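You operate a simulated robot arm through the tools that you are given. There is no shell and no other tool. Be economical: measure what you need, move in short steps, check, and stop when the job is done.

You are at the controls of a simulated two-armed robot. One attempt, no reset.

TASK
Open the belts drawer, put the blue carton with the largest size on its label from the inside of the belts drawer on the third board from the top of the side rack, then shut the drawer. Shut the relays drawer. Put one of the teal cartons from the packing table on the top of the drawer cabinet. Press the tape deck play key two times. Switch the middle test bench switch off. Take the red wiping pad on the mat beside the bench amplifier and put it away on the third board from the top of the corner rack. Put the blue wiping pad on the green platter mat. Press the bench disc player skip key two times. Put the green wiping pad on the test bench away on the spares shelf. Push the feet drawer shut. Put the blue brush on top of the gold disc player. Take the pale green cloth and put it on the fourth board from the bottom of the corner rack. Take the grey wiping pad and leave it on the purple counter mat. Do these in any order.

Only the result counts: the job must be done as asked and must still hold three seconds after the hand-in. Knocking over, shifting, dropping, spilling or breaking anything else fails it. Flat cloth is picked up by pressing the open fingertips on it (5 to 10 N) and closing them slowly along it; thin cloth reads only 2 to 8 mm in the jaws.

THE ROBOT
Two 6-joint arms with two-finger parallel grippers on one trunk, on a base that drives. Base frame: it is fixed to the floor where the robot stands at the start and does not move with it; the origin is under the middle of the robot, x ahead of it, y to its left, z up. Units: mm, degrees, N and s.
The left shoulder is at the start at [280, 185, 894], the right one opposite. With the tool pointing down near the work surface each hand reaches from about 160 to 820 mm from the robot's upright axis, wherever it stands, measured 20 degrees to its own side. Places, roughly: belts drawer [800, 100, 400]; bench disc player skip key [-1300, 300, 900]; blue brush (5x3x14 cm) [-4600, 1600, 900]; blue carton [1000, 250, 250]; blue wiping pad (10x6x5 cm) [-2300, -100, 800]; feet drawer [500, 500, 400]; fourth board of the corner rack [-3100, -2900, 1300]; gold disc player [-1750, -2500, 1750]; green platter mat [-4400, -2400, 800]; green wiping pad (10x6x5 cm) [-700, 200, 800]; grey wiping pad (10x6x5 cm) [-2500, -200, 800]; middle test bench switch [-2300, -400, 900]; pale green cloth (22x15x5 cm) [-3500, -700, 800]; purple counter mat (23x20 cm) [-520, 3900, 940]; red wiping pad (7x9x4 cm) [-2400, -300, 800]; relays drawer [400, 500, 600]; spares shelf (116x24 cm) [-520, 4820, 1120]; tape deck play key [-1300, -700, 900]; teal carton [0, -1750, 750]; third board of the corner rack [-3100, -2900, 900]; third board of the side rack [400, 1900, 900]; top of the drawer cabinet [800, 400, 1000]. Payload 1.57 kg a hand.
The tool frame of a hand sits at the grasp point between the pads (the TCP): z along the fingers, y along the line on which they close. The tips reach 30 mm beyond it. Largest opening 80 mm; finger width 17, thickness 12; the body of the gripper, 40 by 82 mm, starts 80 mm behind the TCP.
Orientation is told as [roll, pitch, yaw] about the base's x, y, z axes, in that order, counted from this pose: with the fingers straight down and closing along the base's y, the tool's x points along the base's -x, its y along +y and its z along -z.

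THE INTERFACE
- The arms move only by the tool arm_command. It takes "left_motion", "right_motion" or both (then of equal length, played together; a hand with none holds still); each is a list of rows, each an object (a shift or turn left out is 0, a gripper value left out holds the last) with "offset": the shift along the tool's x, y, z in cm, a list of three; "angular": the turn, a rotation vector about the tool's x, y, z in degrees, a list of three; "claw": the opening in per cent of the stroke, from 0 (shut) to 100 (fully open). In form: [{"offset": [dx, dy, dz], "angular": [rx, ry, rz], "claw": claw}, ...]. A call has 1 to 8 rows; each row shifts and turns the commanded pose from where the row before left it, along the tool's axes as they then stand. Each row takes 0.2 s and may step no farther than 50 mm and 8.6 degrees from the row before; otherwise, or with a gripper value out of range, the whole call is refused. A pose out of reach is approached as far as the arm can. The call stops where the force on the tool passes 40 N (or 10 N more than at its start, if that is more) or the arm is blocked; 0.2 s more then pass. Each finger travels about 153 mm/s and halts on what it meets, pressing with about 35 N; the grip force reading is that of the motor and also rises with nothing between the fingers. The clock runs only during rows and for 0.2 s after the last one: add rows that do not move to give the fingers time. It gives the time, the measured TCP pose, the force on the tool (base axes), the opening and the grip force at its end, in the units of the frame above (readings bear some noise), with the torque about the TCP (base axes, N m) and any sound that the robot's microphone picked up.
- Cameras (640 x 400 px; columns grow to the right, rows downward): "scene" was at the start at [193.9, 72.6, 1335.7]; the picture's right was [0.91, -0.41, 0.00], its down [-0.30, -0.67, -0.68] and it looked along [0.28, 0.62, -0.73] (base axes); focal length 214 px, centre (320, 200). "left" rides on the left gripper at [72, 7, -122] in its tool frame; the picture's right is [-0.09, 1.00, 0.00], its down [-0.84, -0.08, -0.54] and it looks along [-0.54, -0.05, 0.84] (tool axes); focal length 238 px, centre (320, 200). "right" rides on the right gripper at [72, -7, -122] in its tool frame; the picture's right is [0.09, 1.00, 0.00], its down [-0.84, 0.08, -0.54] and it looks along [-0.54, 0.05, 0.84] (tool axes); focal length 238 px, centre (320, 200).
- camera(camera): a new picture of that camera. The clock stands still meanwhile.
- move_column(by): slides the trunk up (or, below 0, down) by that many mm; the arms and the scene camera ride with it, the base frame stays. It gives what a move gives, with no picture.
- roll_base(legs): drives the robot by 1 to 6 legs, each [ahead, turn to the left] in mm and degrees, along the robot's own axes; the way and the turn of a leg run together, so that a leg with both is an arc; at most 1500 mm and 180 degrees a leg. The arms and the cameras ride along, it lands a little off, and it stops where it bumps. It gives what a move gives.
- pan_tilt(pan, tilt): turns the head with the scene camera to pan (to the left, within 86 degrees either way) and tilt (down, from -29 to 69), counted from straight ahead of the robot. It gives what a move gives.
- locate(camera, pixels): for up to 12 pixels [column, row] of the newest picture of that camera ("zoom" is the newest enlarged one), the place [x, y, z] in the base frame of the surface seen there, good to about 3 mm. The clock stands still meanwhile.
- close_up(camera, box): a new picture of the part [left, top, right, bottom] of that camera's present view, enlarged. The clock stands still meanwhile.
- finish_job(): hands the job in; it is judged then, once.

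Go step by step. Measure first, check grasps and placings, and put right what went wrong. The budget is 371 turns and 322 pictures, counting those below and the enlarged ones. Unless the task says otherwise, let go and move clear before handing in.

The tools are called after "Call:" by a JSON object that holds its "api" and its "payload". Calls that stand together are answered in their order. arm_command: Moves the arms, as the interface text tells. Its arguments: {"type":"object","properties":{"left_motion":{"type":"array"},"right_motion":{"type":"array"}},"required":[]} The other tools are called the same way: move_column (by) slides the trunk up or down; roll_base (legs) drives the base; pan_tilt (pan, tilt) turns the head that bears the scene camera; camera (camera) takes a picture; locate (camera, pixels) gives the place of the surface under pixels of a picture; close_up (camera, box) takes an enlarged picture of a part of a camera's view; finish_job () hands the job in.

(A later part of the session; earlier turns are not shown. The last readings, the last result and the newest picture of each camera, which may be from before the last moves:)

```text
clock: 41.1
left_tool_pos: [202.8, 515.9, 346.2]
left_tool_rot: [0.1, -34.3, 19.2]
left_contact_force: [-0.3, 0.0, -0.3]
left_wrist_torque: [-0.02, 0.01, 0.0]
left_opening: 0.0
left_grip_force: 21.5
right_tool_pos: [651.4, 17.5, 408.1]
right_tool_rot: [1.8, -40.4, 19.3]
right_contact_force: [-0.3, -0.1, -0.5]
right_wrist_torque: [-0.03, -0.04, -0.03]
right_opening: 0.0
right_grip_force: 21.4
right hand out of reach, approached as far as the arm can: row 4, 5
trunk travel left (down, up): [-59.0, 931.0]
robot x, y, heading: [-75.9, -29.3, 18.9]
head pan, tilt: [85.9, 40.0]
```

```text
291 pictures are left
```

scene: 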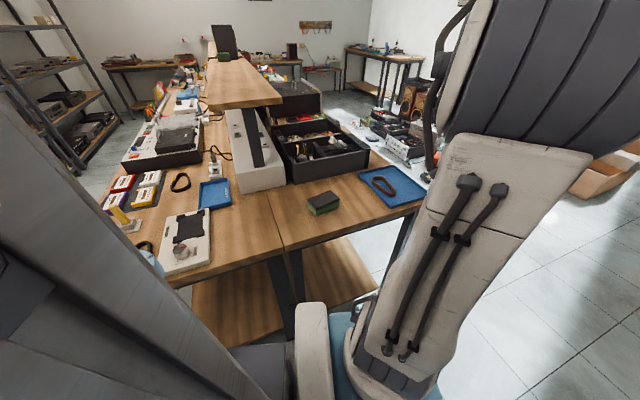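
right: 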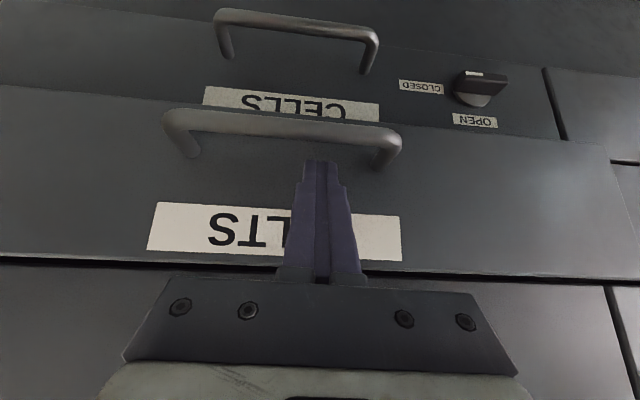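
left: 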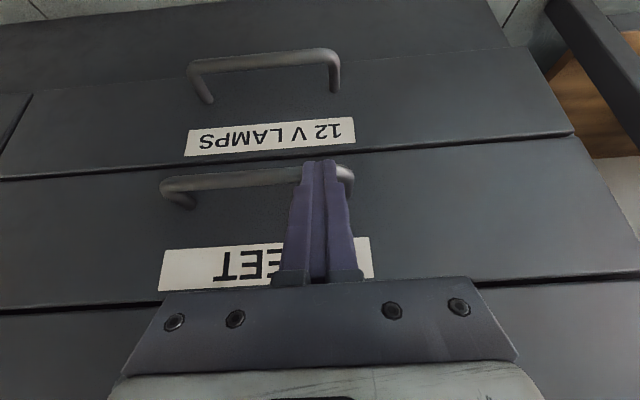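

Call:
{"api": "move_column", "payload": {"by": -40}}

Call:
{"api": "camera", "payload": {"camera": "right"}}

```text
clock: 41.8
left_tool_pos: [203.6, 517.1, 308.0]
left_tool_rot: [0.0, -34.3, 19.2]
left_contact_force: [-0.3, 0.6, -0.2]
left_wrist_torque: [0.01, 0.02, -0.01]
left_opening: 0.0
left_grip_force: 21.7
right_tool_pos: [655.7, 19.5, 378.4]
right_tool_rot: [2.0, -41.8, 19.4]
right_contact_force: [0.2, 0.6, 8.5]
right_wrist_torque: [-0.54, 0.51, -0.31]
right_opening: 0.0
right_grip_force: 21.7
trunk travel left (down, up): [-23.0, 967.0]
robot x, y, heading: [-77.7, -26.1, 19.2]
head pan, tilt: [85.9, 40.0]
stopped: the force on the tool passed its limit at 82 N (the readings are from after the stop); the commanded pose is now the measured one
```

```text
290 pictures are left
```

right: 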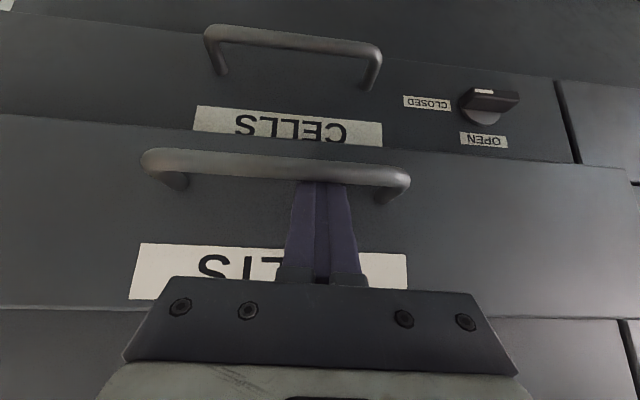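

Call:
{"api": "arm_command", "payload": {"right_motion": [{"offset": [-2.5, 0, -3.2]}, {"offset": [-2.5, 0, -3.2]}, {"offset": [3.5, 0, -3.0]}, {"offset": [3.5, 0, -3.0]}]}}

Call:
{"api": "move_column", "payload": {"by": 60}}

Call:
{"api": "roll_base", "payload": {"legs": [[0, 72.4], [205, 0], [0, -72.4]]}}

Call:
{"api": "camera", "payload": {"camera": "right"}}

```text
clock: 42.8
left_tool_pos: [202.8, 516.8, 309.5]
left_tool_rot: [0.0, -34.3, 19.2]
left_contact_force: [0.8, -0.3, -0.2]
left_wrist_torque: [-0.01, -0.03, 0.02]
left_opening: 0.2
left_grip_force: 21.4
right_tool_pos: [574.0, -12.2, 442.3]
right_tool_rot: [2.0, -41.5, 19.3]
right_contact_force: [0.3, -0.5, 0.1]
right_wrist_torque: [0.02, -0.03, 0.0]
right_opening: 0.2
right_grip_force: 21.5
right hand out of reach, approached as far as the arm can: row 1, 4
trunk travel left (down, up): [-23.0, 967.0]
robot x, y, heading: [-73.1, -27.7, 19.3]
head pan, tilt: [85.9, 40.0]
```

```text
clock: 43.8
left_tool_pos: [203.2, 516.5, 369.4]
left_tool_rot: [-0.1, -34.2, 19.1]
left_contact_force: [-0.2, 0.2, 0.3]
left_wrist_torque: [0.01, -0.03, -0.02]
left_opening: 0.0
left_grip_force: 21.6
right_tool_pos: [574.3, -12.6, 502.0]
right_tool_rot: [2.0, -41.6, 19.3]
right_contact_force: [0.1, 0.3, 0.0]
right_wrist_torque: [-0.03, 0.04, -0.01]
right_opening: 0.4
right_grip_force: 21.0
trunk travel left (down, up): [-83.0, 907.0]
robot x, y, heading: [-77.4, -28.8, 19.1]
head pan, tilt: [85.9, 40.0]
```

```text
clock: 45.5
left_tool_pos: [52.8, 585.3, 369.6]
left_tool_rot: [0.0, -34.2, 35.8]
left_contact_force: [0.5, -0.1, 0.3]
left_wrist_torque: [0.02, 0.05, 0.03]
left_opening: 0.0
left_grip_force: 21.4
right_tool_pos: [560.2, 185.0, 502.1]
right_tool_rot: [1.9, -41.6, 35.7]
right_contact_force: [0.1, -0.4, 0.5]
right_wrist_torque: [0.06, -0.01, -0.03]
right_opening: 0.0
right_grip_force: 21.7
trunk travel left (down, up): [-83.0, 907.0]
robot x, y, heading: [-60.2, -13.0, 33.1]
head pan, tilt: [85.9, 40.0]
stopped in leg 1: the robot was blocked; the commanded pose is now the measured one
```

```text
289 pictures are left
```

right: 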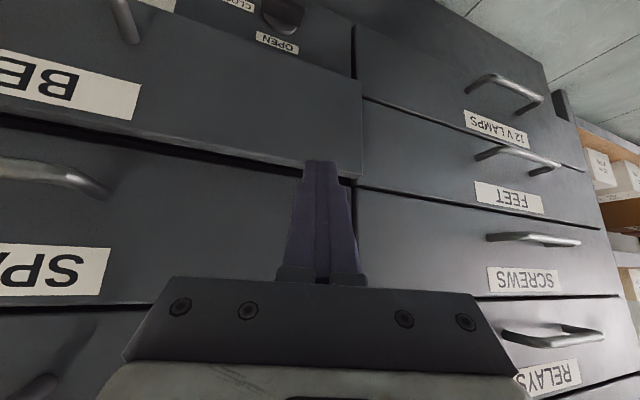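

Call:
{"api": "roll_base", "payload": {"legs": [[0, -8]]}}

Call:
{"api": "move_column", "payload": {"by": 720}}

Call:
{"api": "pan_tilt", "payload": {"pan": 30, "tilt": 55}}

Call:
{"api": "camera", "payload": {"camera": "scene"}}

```text
clock: 46.5
left_tool_pos: [136.4, 562.8, 370.1]
left_tool_rot: [0.1, -34.3, 27.6]
left_contact_force: [-0.2, -1.0, -0.5]
left_wrist_torque: [-0.02, 0.0, 0.02]
left_opening: 0.2
left_grip_force: 20.6
right_tool_pos: [582.3, 95.6, 502.1]
right_tool_rot: [2.2, -41.6, 27.5]
right_contact_force: [0.1, 0.8, 0.3]
right_wrist_torque: [-0.05, -0.03, -0.03]
right_opening: 0.0
right_grip_force: 20.8
trunk travel left (down, up): [-83.0, 907.0]
robot x, y, heading: [-53.5, -14.8, 24.8]
head pan, tilt: [85.9, 40.0]
```

```text
refused: 720 is not a number from -400 to 400
```

```text
clock: 47.8
left_tool_pos: [135.0, 564.3, 369.4]
left_tool_rot: [0.0, -34.3, 27.6]
left_contact_force: [-0.4, 0.0, 0.4]
left_wrist_torque: [0.02, 0.02, 0.0]
left_opening: 0.0
left_grip_force: 20.8
right_tool_pos: [582.4, 95.0, 502.1]
right_tool_rot: [2.2, -41.7, 27.5]
right_contact_force: [0.2, 0.3, 0.1]
right_wrist_torque: [-0.03, -0.01, -0.03]
right_opening: 0.0
right_grip_force: 21.5
trunk travel left (down, up): [-83.0, 907.0]
robot x, y, heading: [-58.9, -17.3, 25.0]
head pan, tilt: [30.0, 55.0]
```

```text
288 pictures are left
```

scene: 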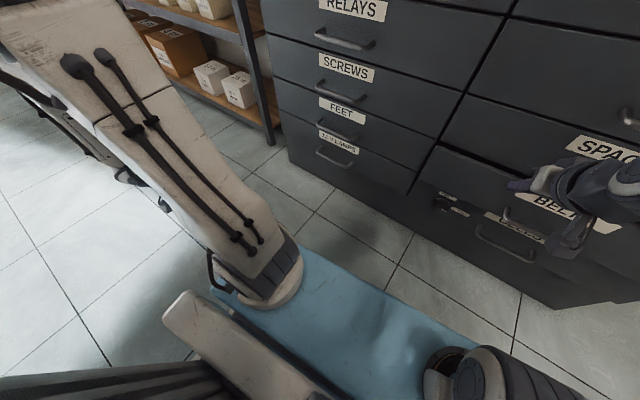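

Call:
{"api": "locate", "payload": {"camera": "scene", "pixels": [[460, 92], [345, 45], [335, 95], [500, 245], [445, 140], [505, 210], [440, 205], [270, 130]]}}

Call:
{"api": "move_column", "payload": {"by": 390}}

Call:
{"api": "move_column", "payload": {"by": 330}}

Call:
{"api": "camera", "payload": {"camera": "scene"}}

```text
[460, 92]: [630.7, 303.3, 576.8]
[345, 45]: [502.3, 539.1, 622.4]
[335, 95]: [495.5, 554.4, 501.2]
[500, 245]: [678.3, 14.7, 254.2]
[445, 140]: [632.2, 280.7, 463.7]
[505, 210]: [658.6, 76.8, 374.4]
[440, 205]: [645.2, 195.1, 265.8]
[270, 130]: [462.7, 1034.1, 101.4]
```

```text
clock: 51.5
left_tool_pos: [137.1, 563.9, 759.7]
left_tool_rot: [0.0, -34.3, 27.6]
left_contact_force: [0.9, -0.4, -0.1]
left_wrist_torque: [0.03, 0.01, -0.02]
left_opening: 0.0
left_grip_force: 20.7
right_tool_pos: [582.9, 94.3, 890.8]
right_tool_rot: [2.1, -41.5, 27.5]
right_contact_force: [0.0, -0.4, 0.4]
right_wrist_torque: [0.01, 0.03, 0.02]
right_opening: 0.0
right_grip_force: 20.8
trunk travel left (down, up): [-473.0, 517.0]
robot x, y, heading: [-55.3, -15.8, 24.7]
head pan, tilt: [30.0, 55.0]
```

```text
clock: 54.8
left_tool_pos: [136.6, 562.9, 1088.4]
left_tool_rot: [0.0, -34.3, 27.6]
left_contact_force: [-0.4, -0.3, 0.7]
left_wrist_torque: [0.0, 0.03, 0.01]
left_opening: 0.1
left_grip_force: 21.4
right_tool_pos: [582.2, 96.1, 1221.7]
right_tool_rot: [2.1, -41.5, 27.5]
right_contact_force: [0.9, 0.3, 0.9]
right_wrist_torque: [0.02, 0.0, 0.0]
right_opening: 0.0
right_grip_force: 21.6
trunk travel left (down, up): [-803.0, 187.0]
robot x, y, heading: [-61.5, -17.7, 24.8]
head pan, tilt: [30.0, 55.0]
```

```text
287 pictures are left
```

scene: 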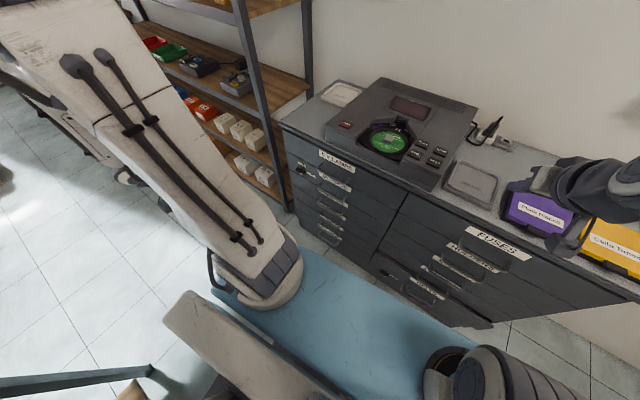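

Call:
{"api": "roll_base", "payload": {"legs": [[70, 0], [0, 62.4], [190, 0], [0, -71], [-70, 0]]}}

```text
clock: 63.4
left_tool_pos: [219.0, 732.7, 1089.6]
left_tool_rot: [-0.1, -34.3, 19.7]
left_contact_force: [0.2, 0.1, -0.1]
left_wrist_torque: [0.04, 0.04, 0.01]
left_opening: 0.0
left_grip_force: 21.6
right_tool_pos: [596.5, 205.7, 1221.7]
right_tool_rot: [2.1, -41.5, 19.6]
right_contact_force: [0.2, 0.7, 1.1]
right_wrist_torque: [0.0, 0.02, 0.02]
right_opening: 0.0
right_grip_force: 21.2
trunk travel left (down, up): [-803.0, 187.0]
robot x, y, heading: [-57.0, 185.8, 16.6]
head pan, tilt: [30.0, 55.0]
```

Call:
{"api": "arm_command", "payload": {"right_motion": [{"offset": [1.5, -4.2, -1.33]}, {"offset": [1.5, -4.2, -1.33]}, {"offset": [1.5, -4.2, -1.33]}, {"offset": [1.5, -4.2, -1.33]}, {"offset": [1.5, -4.2, -1.33]}, {}]}}

Call:
{"api": "move_column", "payload": {"by": -400}}

Call:
{"api": "move_column", "payload": {"by": -350}}

Call:
{"api": "camera", "payload": {"camera": "right"}}

```text
clock: 64.8
left_tool_pos: [218.3, 731.2, 1089.4]
left_tool_rot: [0.0, -34.3, 19.7]
left_contact_force: [-0.6, 0.5, -0.3]
left_wrist_torque: [0.01, -0.02, 0.01]
left_opening: 0.0
left_grip_force: 21.3
right_tool_pos: [577.2, -25.8, 1215.0]
right_tool_rot: [2.1, -41.7, 19.6]
right_contact_force: [0.7, -0.5, -0.1]
right_wrist_torque: [-0.01, 0.01, 0.02]
right_opening: 0.0
right_grip_force: 22.0
trunk travel left (down, up): [-803.0, 187.0]
robot x, y, heading: [-55.6, 178.9, 16.4]
head pan, tilt: [30.0, 55.0]
```

```text
clock: 68.6
left_tool_pos: [217.5, 730.9, 688.4]
left_tool_rot: [-0.2, -34.3, 19.8]
left_contact_force: [-1.0, 0.0, -0.3]
left_wrist_torque: [0.02, -0.04, -0.03]
left_opening: 0.1
left_grip_force: 21.6
right_tool_pos: [577.6, -26.0, 815.4]
right_tool_rot: [2.1, -41.7, 19.6]
right_contact_force: [-1.1, 0.0, 0.3]
right_wrist_torque: [-0.03, 0.01, 0.0]
right_opening: 0.0
right_grip_force: 21.2
trunk travel left (down, up): [-403.0, 587.0]
robot x, y, heading: [-56.8, 186.0, 16.9]
head pan, tilt: [30.0, 55.0]
```

```text
clock: 72.0
left_tool_pos: [218.3, 732.6, 340.7]
left_tool_rot: [-0.1, -34.3, 19.7]
left_contact_force: [-0.2, -1.1, -0.2]
left_wrist_torque: [0.02, -0.02, -0.01]
left_opening: 0.2
left_grip_force: 21.7
right_tool_pos: [577.2, -25.1, 465.6]
right_tool_rot: [2.1, -41.7, 19.6]
right_contact_force: [0.6, 1.8, -1.0]
right_wrist_torque: [-0.01, -0.01, -0.01]
right_opening: 0.0
right_grip_force: 21.3
trunk travel left (down, up): [-53.0, 937.0]
robot x, y, heading: [-54.8, 184.2, 16.7]
head pan, tilt: [30.0, 55.0]
```

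```text
286 pictures are left
```

right: 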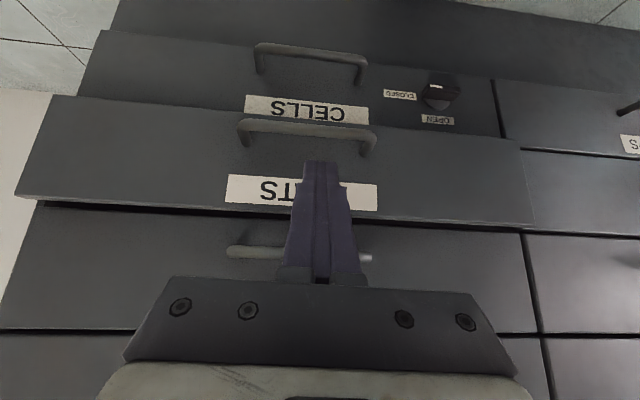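

Call:
{"api": "arm_command", "payload": {"right_motion": [{"offset": [-3, 0, 2.65]}, {"offset": [-3, 0, 2.65]}, {"offset": [1.8, 0, 2.0]}, {"offset": [1.8, 0, 2.0]}, {"offset": [1.8, 0, 2.0]}, {}]}}

Call:
{"api": "camera", "payload": {"camera": "right"}}

```text
clock: 73.4
left_tool_pos: [218.3, 731.0, 339.7]
left_tool_rot: [-0.2, -34.3, 19.9]
left_contact_force: [-0.5, -0.6, 0.4]
left_wrist_torque: [0.02, 0.0, 0.03]
left_opening: 0.2
left_grip_force: 21.6
right_tool_pos: [648.6, 5.8, 381.6]
right_tool_rot: [2.2, -41.4, 19.6]
right_contact_force: [0.8, -0.2, 2.5]
right_wrist_torque: [-0.03, -0.03, 0.0]
right_opening: 0.0
right_grip_force: 21.1
trunk travel left (down, up): [-53.0, 937.0]
robot x, y, heading: [-56.7, 184.0, 16.4]
head pan, tilt: [30.0, 55.0]
```

```text
285 pictures are left
```

right: 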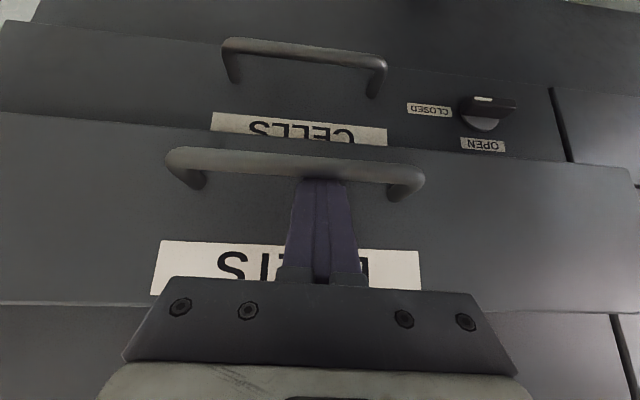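

Hypothesis confirmed: the outward pose reaches. The fingers are hooked behind the belts bar; pull straight back.

Call:
{"api": "arm_command", "payload": {"right_motion": [{"offset": [2.99, 0, -2.65]}, {"offset": [2.99, 0, -2.65]}, {"offset": [2.99, 0, -2.65]}, {"offset": [2.99, 0, -2.65]}, {"offset": [2.99, 0, -2.65]}, {}]}}

Call:
{"api": "camera", "payload": {"camera": "right"}}

```text
clock: 74.8
left_tool_pos: [219.3, 731.7, 339.4]
left_tool_rot: [-0.1, -34.3, 19.8]
left_contact_force: [0.2, -0.4, 0.0]
left_wrist_torque: [0.03, 0.02, -0.01]
left_opening: 0.0
left_grip_force: 21.2
right_tool_pos: [467.6, -74.1, 388.0]
right_tool_rot: [2.2, -41.6, 19.7]
right_contact_force: [-0.2, 0.1, -0.1]
right_wrist_torque: [-0.01, 0.01, -0.03]
right_opening: 0.1
right_grip_force: 21.3
right hand out of reach, approached as far as the arm can: row 4
trunk travel left (down, up): [-53.0, 937.0]
robot x, y, heading: [-56.2, 187.4, 16.5]
head pan, tilt: [30.0, 55.0]
```

```text
284 pictures are left
```

right: 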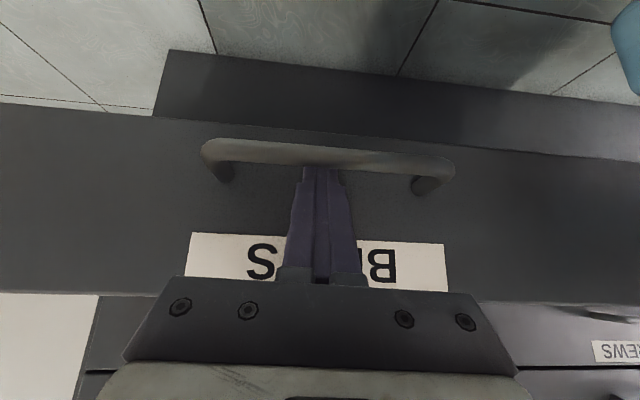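

Call:
{"api": "arm_command", "payload": {"right_motion": [{"offset": [2.99, 0, -2.65]}, {"offset": [2.99, 0, -2.65]}, {}]}}

Call:
{"api": "pan_tilt", "payload": {"pan": -5, "tilt": 50}}

Call:
{"api": "camera", "payload": {"camera": "scene"}}

```text
clock: 75.6
left_tool_pos: [218.1, 731.5, 339.7]
left_tool_rot: [-0.1, -34.1, 19.7]
left_contact_force: [0.4, -0.2, -0.4]
left_wrist_torque: [0.02, -0.01, 0.0]
left_opening: 0.1
left_grip_force: 21.4
right_tool_pos: [393.1, -101.6, 387.3]
right_tool_rot: [2.0, -41.6, 19.7]
right_contact_force: [-0.6, -0.4, -0.3]
right_wrist_torque: [-0.03, 0.04, -0.01]
right_opening: 0.1
right_grip_force: 21.5
trunk travel left (down, up): [-53.0, 937.0]
robot x, y, heading: [-56.9, 183.7, 16.7]
head pan, tilt: [30.0, 55.0]
```

```text
clock: 76.6
left_tool_pos: [218.4, 731.7, 339.3]
left_tool_rot: [-0.2, -34.3, 19.8]
left_contact_force: [0.3, -0.2, -0.3]
left_wrist_torque: [0.0, 0.0, 0.02]
left_opening: 0.2
left_grip_force: 21.2
right_tool_pos: [394.5, -103.0, 387.0]
right_tool_rot: [2.0, -41.7, 19.5]
right_contact_force: [-0.8, 0.1, -0.6]
right_wrist_torque: [-0.01, 0.04, 0.01]
right_opening: 0.1
right_grip_force: 21.4
trunk travel left (down, up): [-53.0, 937.0]
robot x, y, heading: [-55.5, 186.2, 16.5]
head pan, tilt: [-5.0, 50.0]
```

```text
283 pictures are left
```

scene: 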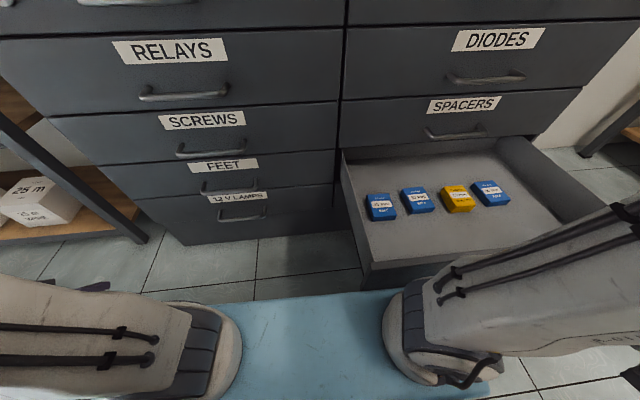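

Call:
{"api": "close_up", "payload": {"camera": "scene", "box": [360, 170, 520, 230]}}

Call:
{"api": "locate", "payload": {"camera": "scene", "pixels": [[380, 205], [418, 198], [456, 197], [490, 191], [420, 230], [345, 155], [380, 250], [520, 140], [370, 152]]}}

```text
4.00 times, centred on (440, 200) of scene
```

zoom: 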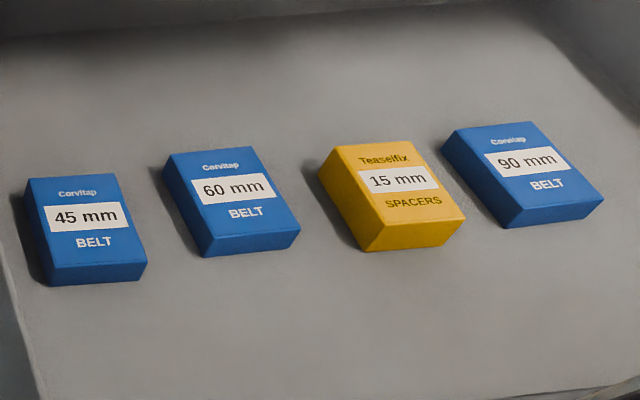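

```text
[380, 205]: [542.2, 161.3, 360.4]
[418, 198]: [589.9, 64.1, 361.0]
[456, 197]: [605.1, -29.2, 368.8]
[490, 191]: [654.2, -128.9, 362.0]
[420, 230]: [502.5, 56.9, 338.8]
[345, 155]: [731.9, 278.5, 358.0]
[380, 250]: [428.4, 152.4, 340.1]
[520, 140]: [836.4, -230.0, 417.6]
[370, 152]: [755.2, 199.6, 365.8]
```

Call:
{"api": "locate", "payload": {"camera": "zoom", "pixels": [[448, 136], [528, 126], [597, 192], [519, 207], [525, 165], [620, 230], [340, 160]]}}

Call:
{"api": "arm_command", "payload": {"right_motion": [{"offset": [-2.4, 0, 1.9]}, {"offset": [-3.0, 0, -3.4]}, {"offset": [-3.0, 0, -3.4]}, {"offset": [-3.0, 0, -3.4]}, {"angular": [0, 8, 0]}, {"angular": [0, 8, 0]}, {"angular": [0, 8, 0]}, {"angular": [0, 8, 0]}]}}

```text
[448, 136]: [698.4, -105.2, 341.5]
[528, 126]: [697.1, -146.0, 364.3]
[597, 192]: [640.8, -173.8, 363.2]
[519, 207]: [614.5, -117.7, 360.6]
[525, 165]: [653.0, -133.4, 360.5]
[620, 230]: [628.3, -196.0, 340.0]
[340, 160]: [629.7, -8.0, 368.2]
```

```text
clock: 78.4
left_tool_pos: [217.8, 732.3, 339.9]
left_tool_rot: [-0.2, -34.4, 19.8]
left_contact_force: [-0.1, -0.3, -0.8]
left_wrist_torque: [0.0, -0.02, -0.02]
left_opening: 0.0
left_grip_force: 21.4
right_tool_pos: [422.3, -94.0, 525.4]
right_tool_rot: [1.6, -9.6, 20.8]
right_contact_force: [0.8, 0.3, 0.1]
right_wrist_torque: [-0.02, -0.03, 0.03]
right_opening: 0.1
right_grip_force: 21.0
trunk travel left (down, up): [-53.0, 937.0]
robot x, y, heading: [-54.8, 184.8, 16.3]
head pan, tilt: [-5.0, 50.0]
```

Call:
{"api": "arm_command", "payload": {"right_motion": [{"angular": [0, 8, 0], "claw": 100}, {"angular": [-1.6, 1.6, -5.5]}, {"offset": [-3.8, -2.7, 0]}, {"offset": [-3.8, -2.7, 0]}, {"offset": [-3.8, -2.7, 0]}, {"offset": [-3.8, -2.7, 0]}]}}

Call:
{"api": "camera", "payload": {"camera": "right"}}

```text
clock: 79.8
left_tool_pos: [218.4, 731.9, 338.7]
left_tool_rot: [-0.1, -34.3, 19.7]
left_contact_force: [-0.2, -0.1, -0.7]
left_wrist_torque: [0.04, 0.01, -0.04]
left_opening: 0.2
left_grip_force: 21.3
right_tool_pos: [606.4, -122.4, 520.5]
right_tool_rot: [3.0, -0.4, 26.5]
right_contact_force: [0.0, -0.3, -0.5]
right_wrist_torque: [-0.01, 0.02, 0.02]
right_opening: 79.9
right_grip_force: 0.0
trunk travel left (down, up): [-53.0, 937.0]
robot x, y, heading: [-54.3, 180.4, 16.4]
head pan, tilt: [-5.0, 50.0]
```

```text
281 pictures are left
```

right: 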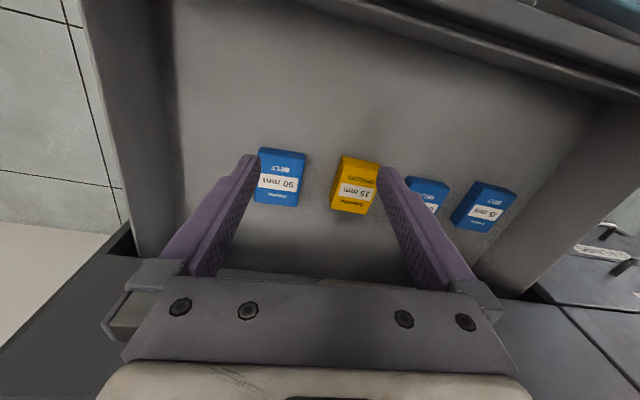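

Call:
{"api": "locate", "payload": {"camera": "right", "pixels": [[262, 150], [304, 155], [296, 204], [257, 199], [279, 178]]}}

```text
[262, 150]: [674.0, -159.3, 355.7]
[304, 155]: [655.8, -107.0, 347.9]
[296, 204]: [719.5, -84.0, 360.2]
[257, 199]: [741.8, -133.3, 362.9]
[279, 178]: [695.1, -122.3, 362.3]
```

Call:
{"api": "move_column", "payload": {"by": 180}}

Call:
{"api": "arm_command", "payload": {"right_motion": [{"angular": [3, 0, 6.5], "offset": [4, 0, 2.5], "claw": 0}, {"offset": [3, 0, 4]}, {"offset": [0, 0, 5]}, {"offset": [0, 0, 5]}, {"offset": [0, 0, 5]}, {"offset": [0, 0, 5]}, {}]}}

Call:
{"api": "camera", "payload": {"camera": "right"}}

```text
clock: 81.8
left_tool_pos: [218.3, 731.4, 519.1]
left_tool_rot: [-0.2, -34.4, 19.7]
left_contact_force: [-1.4, 0.9, 0.0]
left_wrist_torque: [-0.02, 0.0, -0.04]
left_opening: 0.0
left_grip_force: 21.1
right_tool_pos: [605.5, -123.5, 700.4]
right_tool_rot: [2.9, -0.4, 26.5]
right_contact_force: [0.1, -0.5, -0.1]
right_wrist_torque: [-0.02, -0.03, 0.03]
right_opening: 80.0
right_grip_force: 0.0
trunk travel left (down, up): [-233.0, 757.0]
robot x, y, heading: [-55.3, 182.6, 16.6]
head pan, tilt: [-5.0, 50.0]
```

```text
clock: 83.4
left_tool_pos: [218.6, 731.3, 520.1]
left_tool_rot: [-0.1, -34.3, 19.7]
left_contact_force: [0.6, -0.1, 1.0]
left_wrist_torque: [0.0, 0.04, 0.0]
left_opening: 0.0
left_grip_force: 21.4
right_tool_pos: [542.1, -151.9, 434.6]
right_tool_rot: [0.2, -0.1, 20.0]
right_contact_force: [0.1, -0.2, -0.6]
right_wrist_torque: [-0.06, -0.01, 0.0]
right_opening: 0.1
right_grip_force: 21.5
trunk travel left (down, up): [-233.0, 757.0]
robot x, y, heading: [-54.3, 184.5, 16.4]
head pan, tilt: [-5.0, 50.0]
```

```text
280 pictures are left
```

right: 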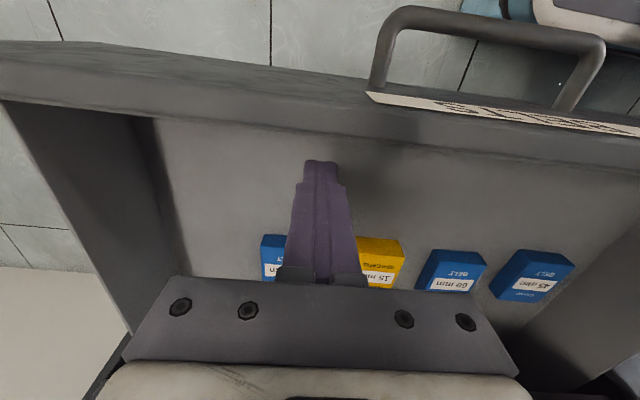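

Call:
{"api": "arm_command", "payload": {"right_motion": [{"offset": [0, 0, 1.5]}, {"offset": [2.2, 0, 0]}, {"offset": [2.2, 0, 0]}, {"offset": [2.2, 0, 0]}, {"offset": [2.2, 0, 0]}, {}]}}

Call:
{"api": "camera", "payload": {"camera": "scene"}}

```text
clock: 84.6
left_tool_pos: [217.3, 732.6, 518.6]
left_tool_rot: [-0.1, -34.3, 19.9]
left_contact_force: [0.0, -0.3, -0.4]
left_wrist_torque: [-0.01, -0.02, -0.01]
left_opening: 0.0
left_grip_force: 21.1
right_tool_pos: [473.1, -174.7, 421.0]
right_tool_rot: [-0.3, -0.5, 19.9]
right_contact_force: [6.7, 2.9, -0.3]
right_wrist_torque: [-0.01, 0.01, -0.1]
right_opening: 0.4
right_grip_force: 21.4
trunk travel left (down, up): [-233.0, 757.0]
robot x, y, heading: [-54.7, 182.0, 16.8]
head pan, tilt: [-5.0, 50.0]
stopped in row 5 (right hand): the force on the tool passed its limit at 68 N (the readings are from after the stop); the commanded pose is now the measured one
```

```text
279 pictures are left
```

scene: 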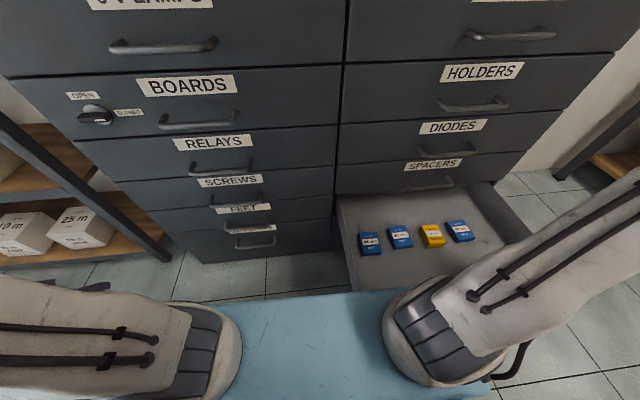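

Call:
{"api": "close_up", "payload": {"camera": "scene", "box": [420, 205, 500, 255]}}

Call:
{"api": "arm_command", "payload": {"right_motion": [{"offset": [-2.5, 0, 0], "claw": 100}, {"offset": [-2, 0, -4]}, {"offset": [0, 0, -4]}, {"offset": [-3, 0, 0]}, {"offset": [-4, 0, 0]}, {"offset": [-4, 0, 0], "angular": [0, 0, -5.5]}]}}

Call:
{"api": "camera", "payload": {"camera": "right"}}

```text
8.00 times, centred on (460, 230) of scene
```

zoom: 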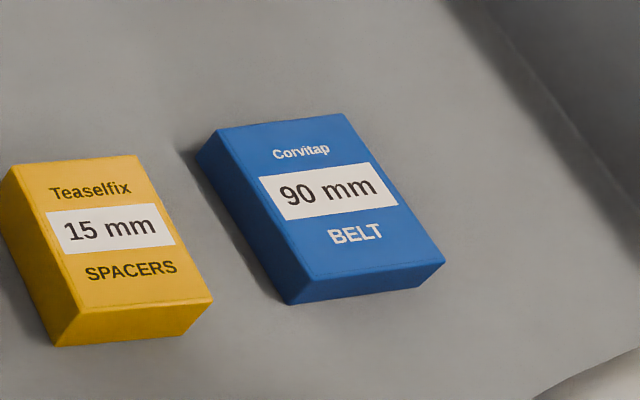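

```text
clock: 86.0
left_tool_pos: [218.2, 732.4, 518.4]
left_tool_rot: [-0.1, -34.3, 19.8]
left_contact_force: [-0.3, 0.8, 0.3]
left_wrist_torque: [-0.01, 0.0, 0.01]
left_opening: 0.0
left_grip_force: 21.6
right_tool_pos: [618.2, -123.5, 502.3]
right_tool_rot: [-0.2, -0.5, 25.4]
right_contact_force: [-0.4, -0.2, 0.4]
right_wrist_torque: [-0.02, -0.02, 0.0]
right_opening: 80.1
right_grip_force: 0.0
trunk travel left (down, up): [-233.0, 757.0]
robot x, y, heading: [-52.4, 185.1, 16.6]
head pan, tilt: [-5.0, 50.0]
```

```text
277 pictures are left
```

right: 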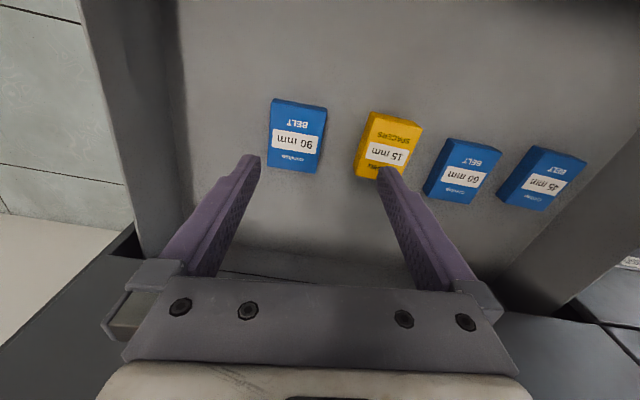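

Call:
{"api": "locate", "payload": {"camera": "right", "pixels": [[276, 101], [325, 109], [317, 171], [269, 163], [296, 140]]}}

Call:
{"api": "locate", "payload": {"camera": "zoom", "pixels": [[220, 132], [343, 116], [440, 260], [312, 278], [318, 195]]}}

```text
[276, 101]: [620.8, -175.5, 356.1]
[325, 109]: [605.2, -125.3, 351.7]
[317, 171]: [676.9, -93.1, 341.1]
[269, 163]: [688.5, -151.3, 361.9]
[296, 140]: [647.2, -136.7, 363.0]
```

```text
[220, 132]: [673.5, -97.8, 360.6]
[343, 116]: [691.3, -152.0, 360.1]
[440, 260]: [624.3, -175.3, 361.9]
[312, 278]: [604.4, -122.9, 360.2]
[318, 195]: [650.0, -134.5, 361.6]
```

Call:
{"api": "arm_command", "payload": {"right_motion": [{"angular": [0, 0, 6.2]}, {"offset": [-2.43, -2.27, 0]}, {"offset": [0, 0, 3.5]}, {"offset": [0, 0, 3.5]}, {}]}}

Call:
{"api": "camera", "payload": {"camera": "right"}}

```text
clock: 87.2
left_tool_pos: [217.9, 731.7, 519.7]
left_tool_rot: [-0.2, -34.2, 19.8]
left_contact_force: [0.2, -0.3, -0.3]
left_wrist_torque: [-0.01, 0.0, 0.03]
left_opening: 0.0
left_grip_force: 21.2
right_tool_pos: [648.8, -135.8, 432.3]
right_tool_rot: [-0.1, -0.4, 19.2]
right_contact_force: [0.3, -0.1, -0.6]
right_wrist_torque: [0.0, 0.0, 0.01]
right_opening: 79.9
right_grip_force: 0.2
trunk travel left (down, up): [-233.0, 757.0]
robot x, y, heading: [-56.4, 185.4, 16.6]
head pan, tilt: [-5.0, 50.0]
```

```text
276 pictures are left
```

right: 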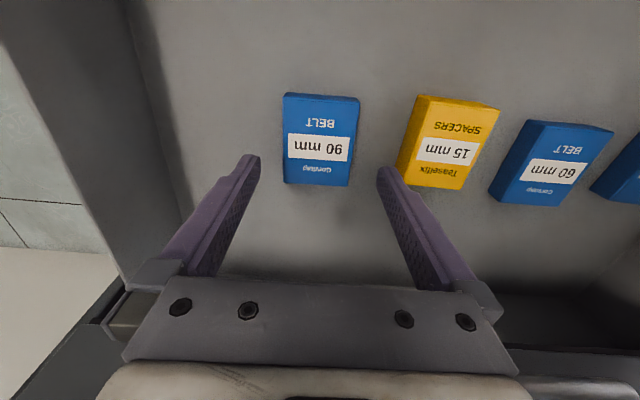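

Call:
{"api": "arm_command", "payload": {"right_motion": [{"claw": 90, "offset": [0, 0, 2]}, {"offset": [0, 0, 2]}, {"offset": [0, 0, 1.8]}, {"claw": 0}, {}, {}, {}]}}

Call:
{"api": "camera", "payload": {"camera": "right"}}

```text
clock: 88.8
left_tool_pos: [217.1, 732.2, 519.6]
left_tool_rot: [-0.1, -34.3, 19.8]
left_contact_force: [0.7, 0.0, -0.8]
left_wrist_torque: [0.0, 0.06, 0.03]
left_opening: 0.1
left_grip_force: 21.6
right_tool_pos: [648.3, -137.2, 372.3]
right_tool_rot: [-0.1, -0.5, 19.2]
right_contact_force: [-0.3, 0.3, -0.2]
right_wrist_torque: [0.01, -0.02, -0.01]
right_opening: 59.1
right_grip_force: 35.0
trunk travel left (down, up): [-233.0, 757.0]
robot x, y, heading: [-55.1, 183.7, 16.7]
head pan, tilt: [-5.0, 50.0]
```

```text
275 pictures are left
```

right: 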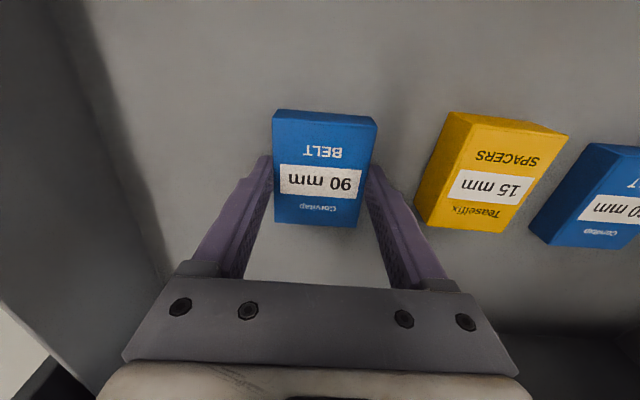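

Call:
{"api": "arm_command", "payload": {"right_motion": [{"offset": [0, 0, -4]}, {"offset": [0, 0, -4.5]}, {"offset": [0, 0, -4.5]}, {"offset": [0, 0, -4.5]}, {"offset": [5, 0, 0]}, {"offset": [5, 0, 0]}, {"offset": [5, 0, 0]}, {"offset": [5, 0, 0]}]}}

Call:
{"api": "move_column", "payload": {"by": 380}}

Call:
{"api": "pan_tilt", "payload": {"pan": 75, "tilt": 25}}

Call:
{"api": "camera", "payload": {"camera": "scene"}}

```text
clock: 90.6
left_tool_pos: [217.4, 731.5, 519.5]
left_tool_rot: [-0.1, -34.3, 19.9]
left_contact_force: [0.1, 0.3, -0.2]
left_wrist_torque: [0.01, 0.01, 0.0]
left_opening: 0.0
left_grip_force: 21.4
right_tool_pos: [459.0, -202.0, 545.4]
right_tool_rot: [-0.2, -0.5, 19.4]
right_contact_force: [-0.2, -0.9, -0.7]
right_wrist_torque: [-0.01, 0.01, -0.01]
right_opening: 58.6
right_grip_force: 35.4
trunk travel left (down, up): [-233.0, 757.0]
robot x, y, heading: [-56.4, 183.5, 16.7]
head pan, tilt: [-5.0, 50.0]
```

```text
clock: 94.3
left_tool_pos: [219.2, 732.3, 900.4]
left_tool_rot: [-0.1, -34.3, 19.8]
left_contact_force: [0.3, 0.0, 0.6]
left_wrist_torque: [0.02, 0.02, 0.0]
left_opening: 0.2
left_grip_force: 21.5
right_tool_pos: [459.4, -202.4, 927.2]
right_tool_rot: [-0.2, -0.4, 19.2]
right_contact_force: [-0.3, 0.3, 0.2]
right_wrist_torque: [0.02, 0.0, -0.02]
right_opening: 58.8
right_grip_force: 35.2
trunk travel left (down, up): [-613.0, 377.0]
robot x, y, heading: [-58.6, 184.3, 16.7]
head pan, tilt: [-5.0, 50.0]
```

```text
clock: 95.8
left_tool_pos: [217.8, 732.6, 899.5]
left_tool_rot: [-0.1, -34.3, 19.9]
left_contact_force: [0.0, 0.6, 0.6]
left_wrist_torque: [0.01, -0.01, -0.02]
left_opening: 0.2
left_grip_force: 20.7
right_tool_pos: [458.8, -201.9, 926.7]
right_tool_rot: [-0.2, -0.4, 19.1]
right_contact_force: [-0.4, 0.2, 0.0]
right_wrist_torque: [-0.02, 0.01, -0.01]
right_opening: 58.8
right_grip_force: 35.0
trunk travel left (down, up): [-613.0, 377.0]
robot x, y, heading: [-53.1, 181.9, 16.9]
head pan, tilt: [75.0, 25.0]
```

```text
274 pictures are left
```

scene: 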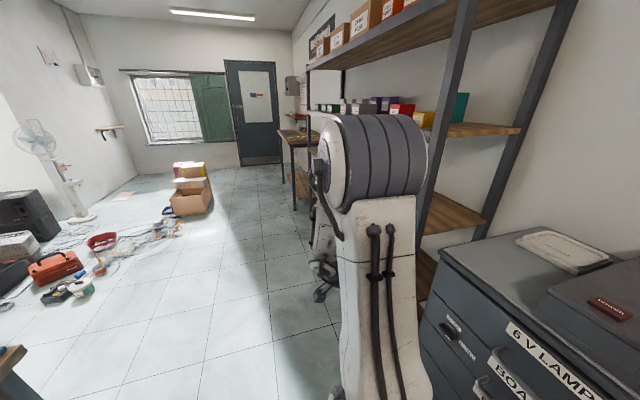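

Call:
{"api": "move_column", "payload": {"by": 150}}

Call:
{"api": "roll_base", "payload": {"legs": [[0, 70], [500, 0]]}}

Call:
{"api": "pan_tilt", "payload": {"pan": -50, "tilt": 25}}

Call:
{"api": "camera", "payload": {"camera": "scene"}}

```text
clock: 97.5
left_tool_pos: [217.6, 732.8, 1049.1]
left_tool_rot: [0.0, -34.3, 19.8]
left_contact_force: [-0.3, 0.5, -0.5]
left_wrist_torque: [-0.01, 0.01, 0.01]
left_opening: 0.0
left_grip_force: 20.8
right_tool_pos: [458.3, -201.9, 1076.8]
right_tool_rot: [-0.2, -0.3, 19.3]
right_contact_force: [0.7, 0.0, -0.3]
right_wrist_torque: [0.0, 0.01, 0.01]
right_opening: 58.6
right_grip_force: 35.1
trunk travel left (down, up): [-763.0, 227.0]
robot x, y, heading: [-57.7, 185.1, 16.7]
head pan, tilt: [75.0, 25.0]
```

```text
clock: 103.6
left_tool_pos: [-442.6, 1119.8, 1049.8]
left_tool_rot: [-0.1, -34.4, 89.4]
left_contact_force: [0.7, 0.3, 0.4]
left_wrist_torque: [-0.02, -0.03, 0.03]
left_opening: 0.0
left_grip_force: 21.3
right_tool_pos: [514.4, 1010.2, 1077.4]
right_tool_rot: [0.2, -0.2, 87.4]
right_contact_force: [-0.7, -0.1, 0.0]
right_wrist_torque: [-0.02, -0.04, -0.03]
right_opening: 58.9
right_grip_force: 34.4
trunk travel left (down, up): [-763.0, 227.0]
robot x, y, heading: [-23.6, 676.9, 85.6]
head pan, tilt: [75.0, 25.0]
stopped in leg 2: the robot was blocked; the commanded pose is now the measured one
```

```text
clock: 105.6
left_tool_pos: [-442.9, 1121.0, 1050.4]
left_tool_rot: [-0.2, -34.4, 89.4]
left_contact_force: [0.9, -0.1, 0.9]
left_wrist_torque: [0.01, 0.01, -0.01]
left_opening: 0.0
left_grip_force: 21.3
right_tool_pos: [514.5, 1009.9, 1075.9]
right_tool_rot: [0.2, -0.3, 87.5]
right_contact_force: [1.0, -0.2, 0.8]
right_wrist_torque: [0.0, 0.04, 0.0]
right_opening: 58.6
right_grip_force: 35.5
trunk travel left (down, up): [-763.0, 227.0]
robot x, y, heading: [-25.2, 676.7, 86.0]
head pan, tilt: [-50.0, 25.0]
```

```text
273 pictures are left
```

scene: 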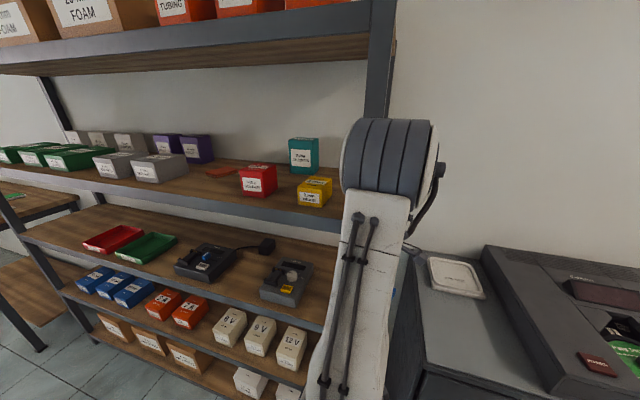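

Call:
{"api": "locate", "payload": {"camera": "scene", "pixels": [[30, 225], [300, 310], [380, 20], [250, 225], [180, 265], [250, 270], [130, 270], [60, 290], [300, 215], [90, 215], [380, 70], [330, 340]]}}

Call:
{"api": "roll_base", "payload": {"legs": [[-150, 0]]}}

Call:
{"api": "camera", "payload": {"camera": "right"}}

```text
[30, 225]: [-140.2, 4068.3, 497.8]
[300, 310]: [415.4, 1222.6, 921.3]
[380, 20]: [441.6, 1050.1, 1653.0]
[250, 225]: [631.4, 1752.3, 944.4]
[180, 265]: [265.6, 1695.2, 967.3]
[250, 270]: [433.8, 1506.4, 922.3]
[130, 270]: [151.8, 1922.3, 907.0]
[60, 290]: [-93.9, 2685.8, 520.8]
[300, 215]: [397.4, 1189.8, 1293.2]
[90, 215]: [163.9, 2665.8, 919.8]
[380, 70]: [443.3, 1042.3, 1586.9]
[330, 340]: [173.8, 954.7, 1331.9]
```

```text
clock: 107.0
left_tool_pos: [-453.3, 972.4, 1049.9]
left_tool_rot: [-0.1, -34.2, 89.5]
left_contact_force: [-0.6, 0.6, 0.1]
left_wrist_torque: [-0.03, 0.0, 0.0]
left_opening: 0.0
left_grip_force: 21.5
right_tool_pos: [505.8, 863.4, 1073.9]
right_tool_rot: [0.3, -0.1, 87.8]
right_contact_force: [-0.6, -0.1, -0.9]
right_wrist_torque: [0.02, 0.0, 0.01]
right_opening: 58.7
right_grip_force: 34.6
trunk travel left (down, up): [-763.0, 227.0]
robot x, y, heading: [-36.9, 528.1, 86.0]
head pan, tilt: [-50.0, 25.0]
```

```text
272 pictures are left
```

right: 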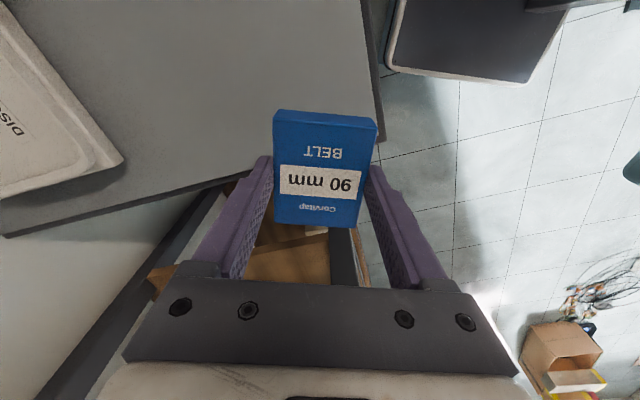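

Call:
{"api": "pan_tilt", "payload": {"pan": 10, "tilt": 30}}

Call:
{"api": "camera", "payload": {"camera": "scene"}}

Call:
{"api": "locate", "payload": {"camera": "scene", "pixels": [[190, 215], [150, 230], [100, 245], [210, 210], [60, 290], [10, 330], [280, 240], [290, 290]]}}

```text
clock: 108.3
left_tool_pos: [-452.7, 971.7, 1050.5]
left_tool_rot: [-0.1, -34.2, 89.3]
left_contact_force: [-0.2, -0.1, 0.4]
left_wrist_torque: [0.03, 0.01, -0.01]
left_opening: 0.0
left_grip_force: 21.4
right_tool_pos: [504.7, 863.7, 1074.3]
right_tool_rot: [0.3, -0.1, 87.7]
right_contact_force: [0.5, 0.3, -0.1]
right_wrist_torque: [0.0, 0.0, 0.0]
right_opening: 58.6
right_grip_force: 34.8
trunk travel left (down, up): [-763.0, 227.0]
robot x, y, heading: [-33.1, 526.4, 86.2]
head pan, tilt: [10.0, 30.0]
```

```text
271 pictures are left
```

scene: 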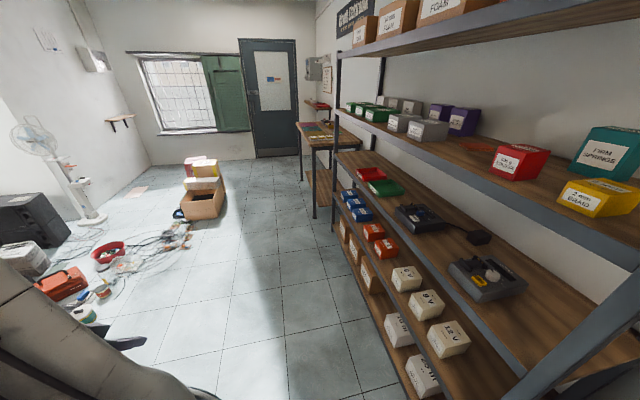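

```text
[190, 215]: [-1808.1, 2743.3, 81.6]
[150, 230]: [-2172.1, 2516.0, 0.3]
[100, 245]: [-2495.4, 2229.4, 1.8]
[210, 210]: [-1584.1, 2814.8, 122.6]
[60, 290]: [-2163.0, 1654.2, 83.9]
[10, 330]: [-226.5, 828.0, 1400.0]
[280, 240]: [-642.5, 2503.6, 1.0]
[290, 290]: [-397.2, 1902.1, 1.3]
```

Call:
{"api": "locate", "payload": {"camera": "scene", "pixels": [[520, 310], [560, 330], [500, 320], [470, 300], [520, 340], [455, 270], [525, 285], [560, 290], [440, 285], [420, 260]]}}

```text
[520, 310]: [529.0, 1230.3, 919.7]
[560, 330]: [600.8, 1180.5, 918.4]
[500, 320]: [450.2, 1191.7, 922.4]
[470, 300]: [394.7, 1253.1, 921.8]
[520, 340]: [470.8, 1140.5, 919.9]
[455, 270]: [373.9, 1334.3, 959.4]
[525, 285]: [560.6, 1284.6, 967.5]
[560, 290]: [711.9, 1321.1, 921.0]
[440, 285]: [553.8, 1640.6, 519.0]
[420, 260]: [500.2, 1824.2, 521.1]
```

Call:
{"api": "arm_command", "payload": {"right_motion": [{"offset": [0, 4.8, 0]}, {"offset": [0, 4.8, 0]}, {"offset": [0, 4.8, 0]}, {"offset": [0, 4.8, 0]}, {"offset": [0, 4.8, 0]}, {"offset": [0, 3, 0]}, {}]}}

Call:
{"api": "roll_base", "payload": {"legs": [[0, 19.1], [870, 0], [0, -88.7]]}}

Call:
{"api": "pan_tilt", "payload": {"pan": -20, "tilt": 40}}

Call:
{"api": "camera", "payload": {"camera": "scene"}}

```text
clock: 109.9
left_tool_pos: [-452.7, 970.8, 1048.4]
left_tool_rot: [-0.1, -34.2, 89.4]
left_contact_force: [-0.2, -0.1, 0.2]
left_wrist_torque: [-0.01, 0.01, -0.02]
left_opening: 0.0
left_grip_force: 21.0
right_tool_pos: [297.4, 920.3, 1112.1]
right_tool_rot: [0.4, 0.0, 87.7]
right_contact_force: [-0.9, 0.0, 0.3]
right_wrist_torque: [-0.01, -0.03, 0.01]
right_opening: 58.8
right_grip_force: 35.2
right hand out of reach, approached as far as the arm can: row 4, 5, 6
trunk travel left (down, up): [-763.0, 227.0]
robot x, y, heading: [-33.2, 524.7, 86.1]
head pan, tilt: [10.0, 30.0]
```

```text
clock: 119.3
left_tool_pos: [4.7, 1912.7, 1049.5]
left_tool_rot: [-0.1, -34.2, 20.5]
left_contact_force: [0.6, 0.1, 0.0]
left_wrist_torque: [0.0, 0.02, 0.02]
left_opening: 0.3
left_grip_force: 21.4
right_tool_pos: [225.0, 1192.3, 1109.8]
right_tool_rot: [0.4, 0.0, 18.8]
right_contact_force: [0.1, 0.0, 0.4]
right_wrist_torque: [0.01, 0.02, 0.0]
right_opening: 58.7
right_grip_force: 35.1
trunk travel left (down, up): [-763.0, 227.0]
robot x, y, heading: [-258.4, 1359.7, 17.2]
head pan, tilt: [10.0, 30.0]
```

```text
clock: 120.2
left_tool_pos: [3.3, 1912.7, 1049.2]
left_tool_rot: [-0.1, -34.2, 20.5]
left_contact_force: [-0.6, 0.5, 0.0]
left_wrist_torque: [0.03, 0.01, 0.03]
left_opening: 0.0
left_grip_force: 21.5
right_tool_pos: [225.6, 1193.9, 1110.8]
right_tool_rot: [0.4, 0.0, 18.9]
right_contact_force: [0.0, 0.7, 0.1]
right_wrist_torque: [0.04, 0.01, -0.01]
right_opening: 58.9
right_grip_force: 35.0
trunk travel left (down, up): [-763.0, 227.0]
robot x, y, heading: [-260.7, 1363.9, 17.1]
head pan, tilt: [-20.0, 40.0]
```

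```text
270 pictures are left
```

scene: 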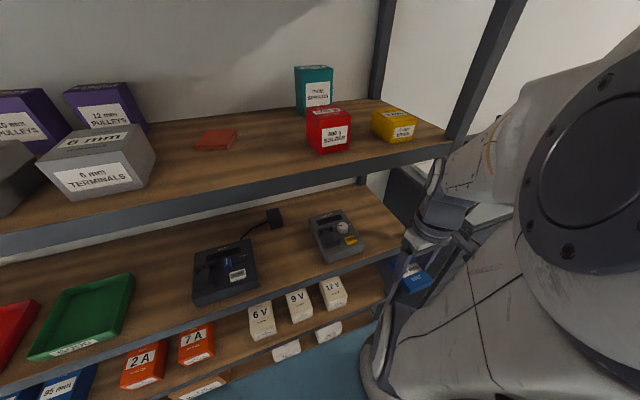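

Call:
{"api": "arm_command", "payload": {"right_motion": [{"angular": [0, -7.5, 0]}, {"angular": [0, -7.5, 0]}, {"angular": [0, -7.5, 0]}, {"angular": [0, -7.5, 0]}, {"offset": [0.79, -2.5, 2.87]}, {"offset": [0.79, -2.5, 2.87]}, {"offset": [0.79, -2.5, 2.87]}, {"offset": [0.79, -2.5, 2.87]}]}}

Call:
{"api": "camera", "payload": {"camera": "right"}}

```text
clock: 122.0
left_tool_pos: [3.0, 1912.9, 1049.1]
left_tool_rot: [-0.2, -34.2, 20.6]
left_contact_force: [0.4, 0.2, -0.1]
left_wrist_torque: [-0.03, 0.0, 0.02]
left_opening: 0.0
left_grip_force: 21.2
right_tool_pos: [331.3, 1070.7, 1024.2]
right_tool_rot: [0.4, -29.9, 18.6]
right_contact_force: [-0.1, 0.3, -0.2]
right_wrist_torque: [-0.01, -0.01, 0.0]
right_opening: 58.7
right_grip_force: 34.7
right hand out of reach, approached as far as the arm can: row 1, 2, 3, 4
trunk travel left (down, up): [-763.0, 227.0]
robot x, y, heading: [-262.0, 1363.3, 17.2]
head pan, tilt: [-20.0, 40.0]
```

```text
269 pictures are left
```

right: 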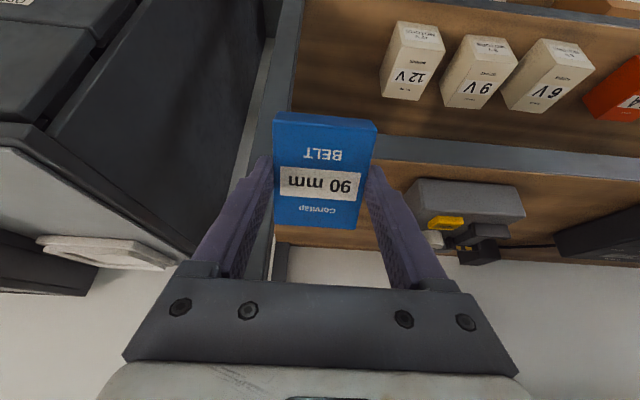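

Call:
{"api": "arm_command", "payload": {"right_motion": [{"offset": [0.75, 2.5, 1.3]}, {"offset": [0.75, 2.5, 1.3]}, {"offset": [-4.1, 0, 2.37]}, {"offset": [-4.1, 0, 2.37]}, {}]}}

Call:
{"api": "camera", "payload": {"camera": "right"}}

Call:
{"api": "camera", "payload": {"camera": "scene"}}

```text
clock: 123.2
left_tool_pos: [4.8, 1911.8, 1048.4]
left_tool_rot: [-0.2, -34.2, 20.4]
left_contact_force: [0.3, 0.0, 0.9]
left_wrist_torque: [-0.03, 0.02, 0.0]
left_opening: 0.0
left_grip_force: 20.7
right_tool_pos: [408.8, 1141.5, 996.6]
right_tool_rot: [0.5, -30.0, 18.6]
right_contact_force: [0.1, -0.1, -0.7]
right_wrist_torque: [0.0, 0.01, -0.02]
right_opening: 59.1
right_grip_force: 35.1
right hand out of reach, approached as far as the arm can: row 2
trunk travel left (down, up): [-763.0, 227.0]
robot x, y, heading: [-263.8, 1361.4, 17.3]
head pan, tilt: [-20.0, 40.0]
```

```text
268 pictures are left
```

right: 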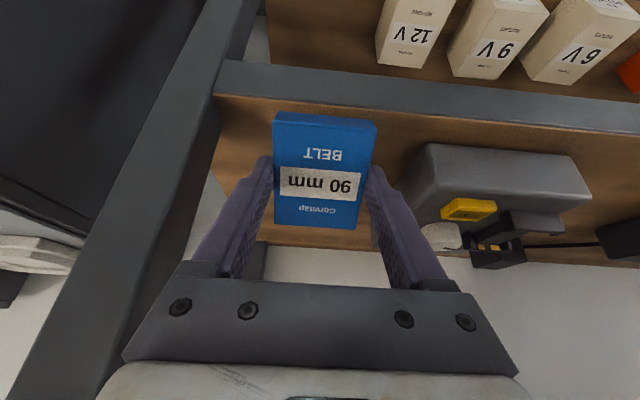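

```text
267 pictures are left
```

scene: 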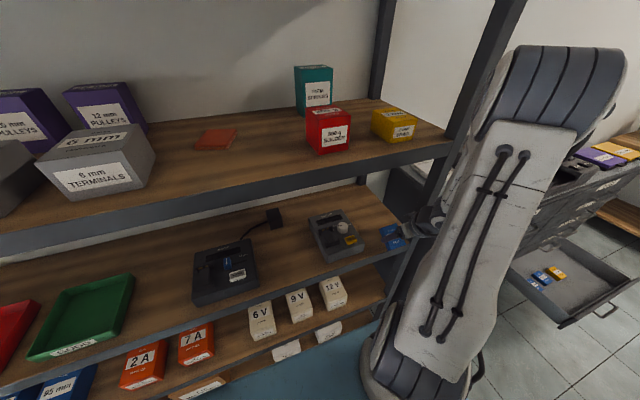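

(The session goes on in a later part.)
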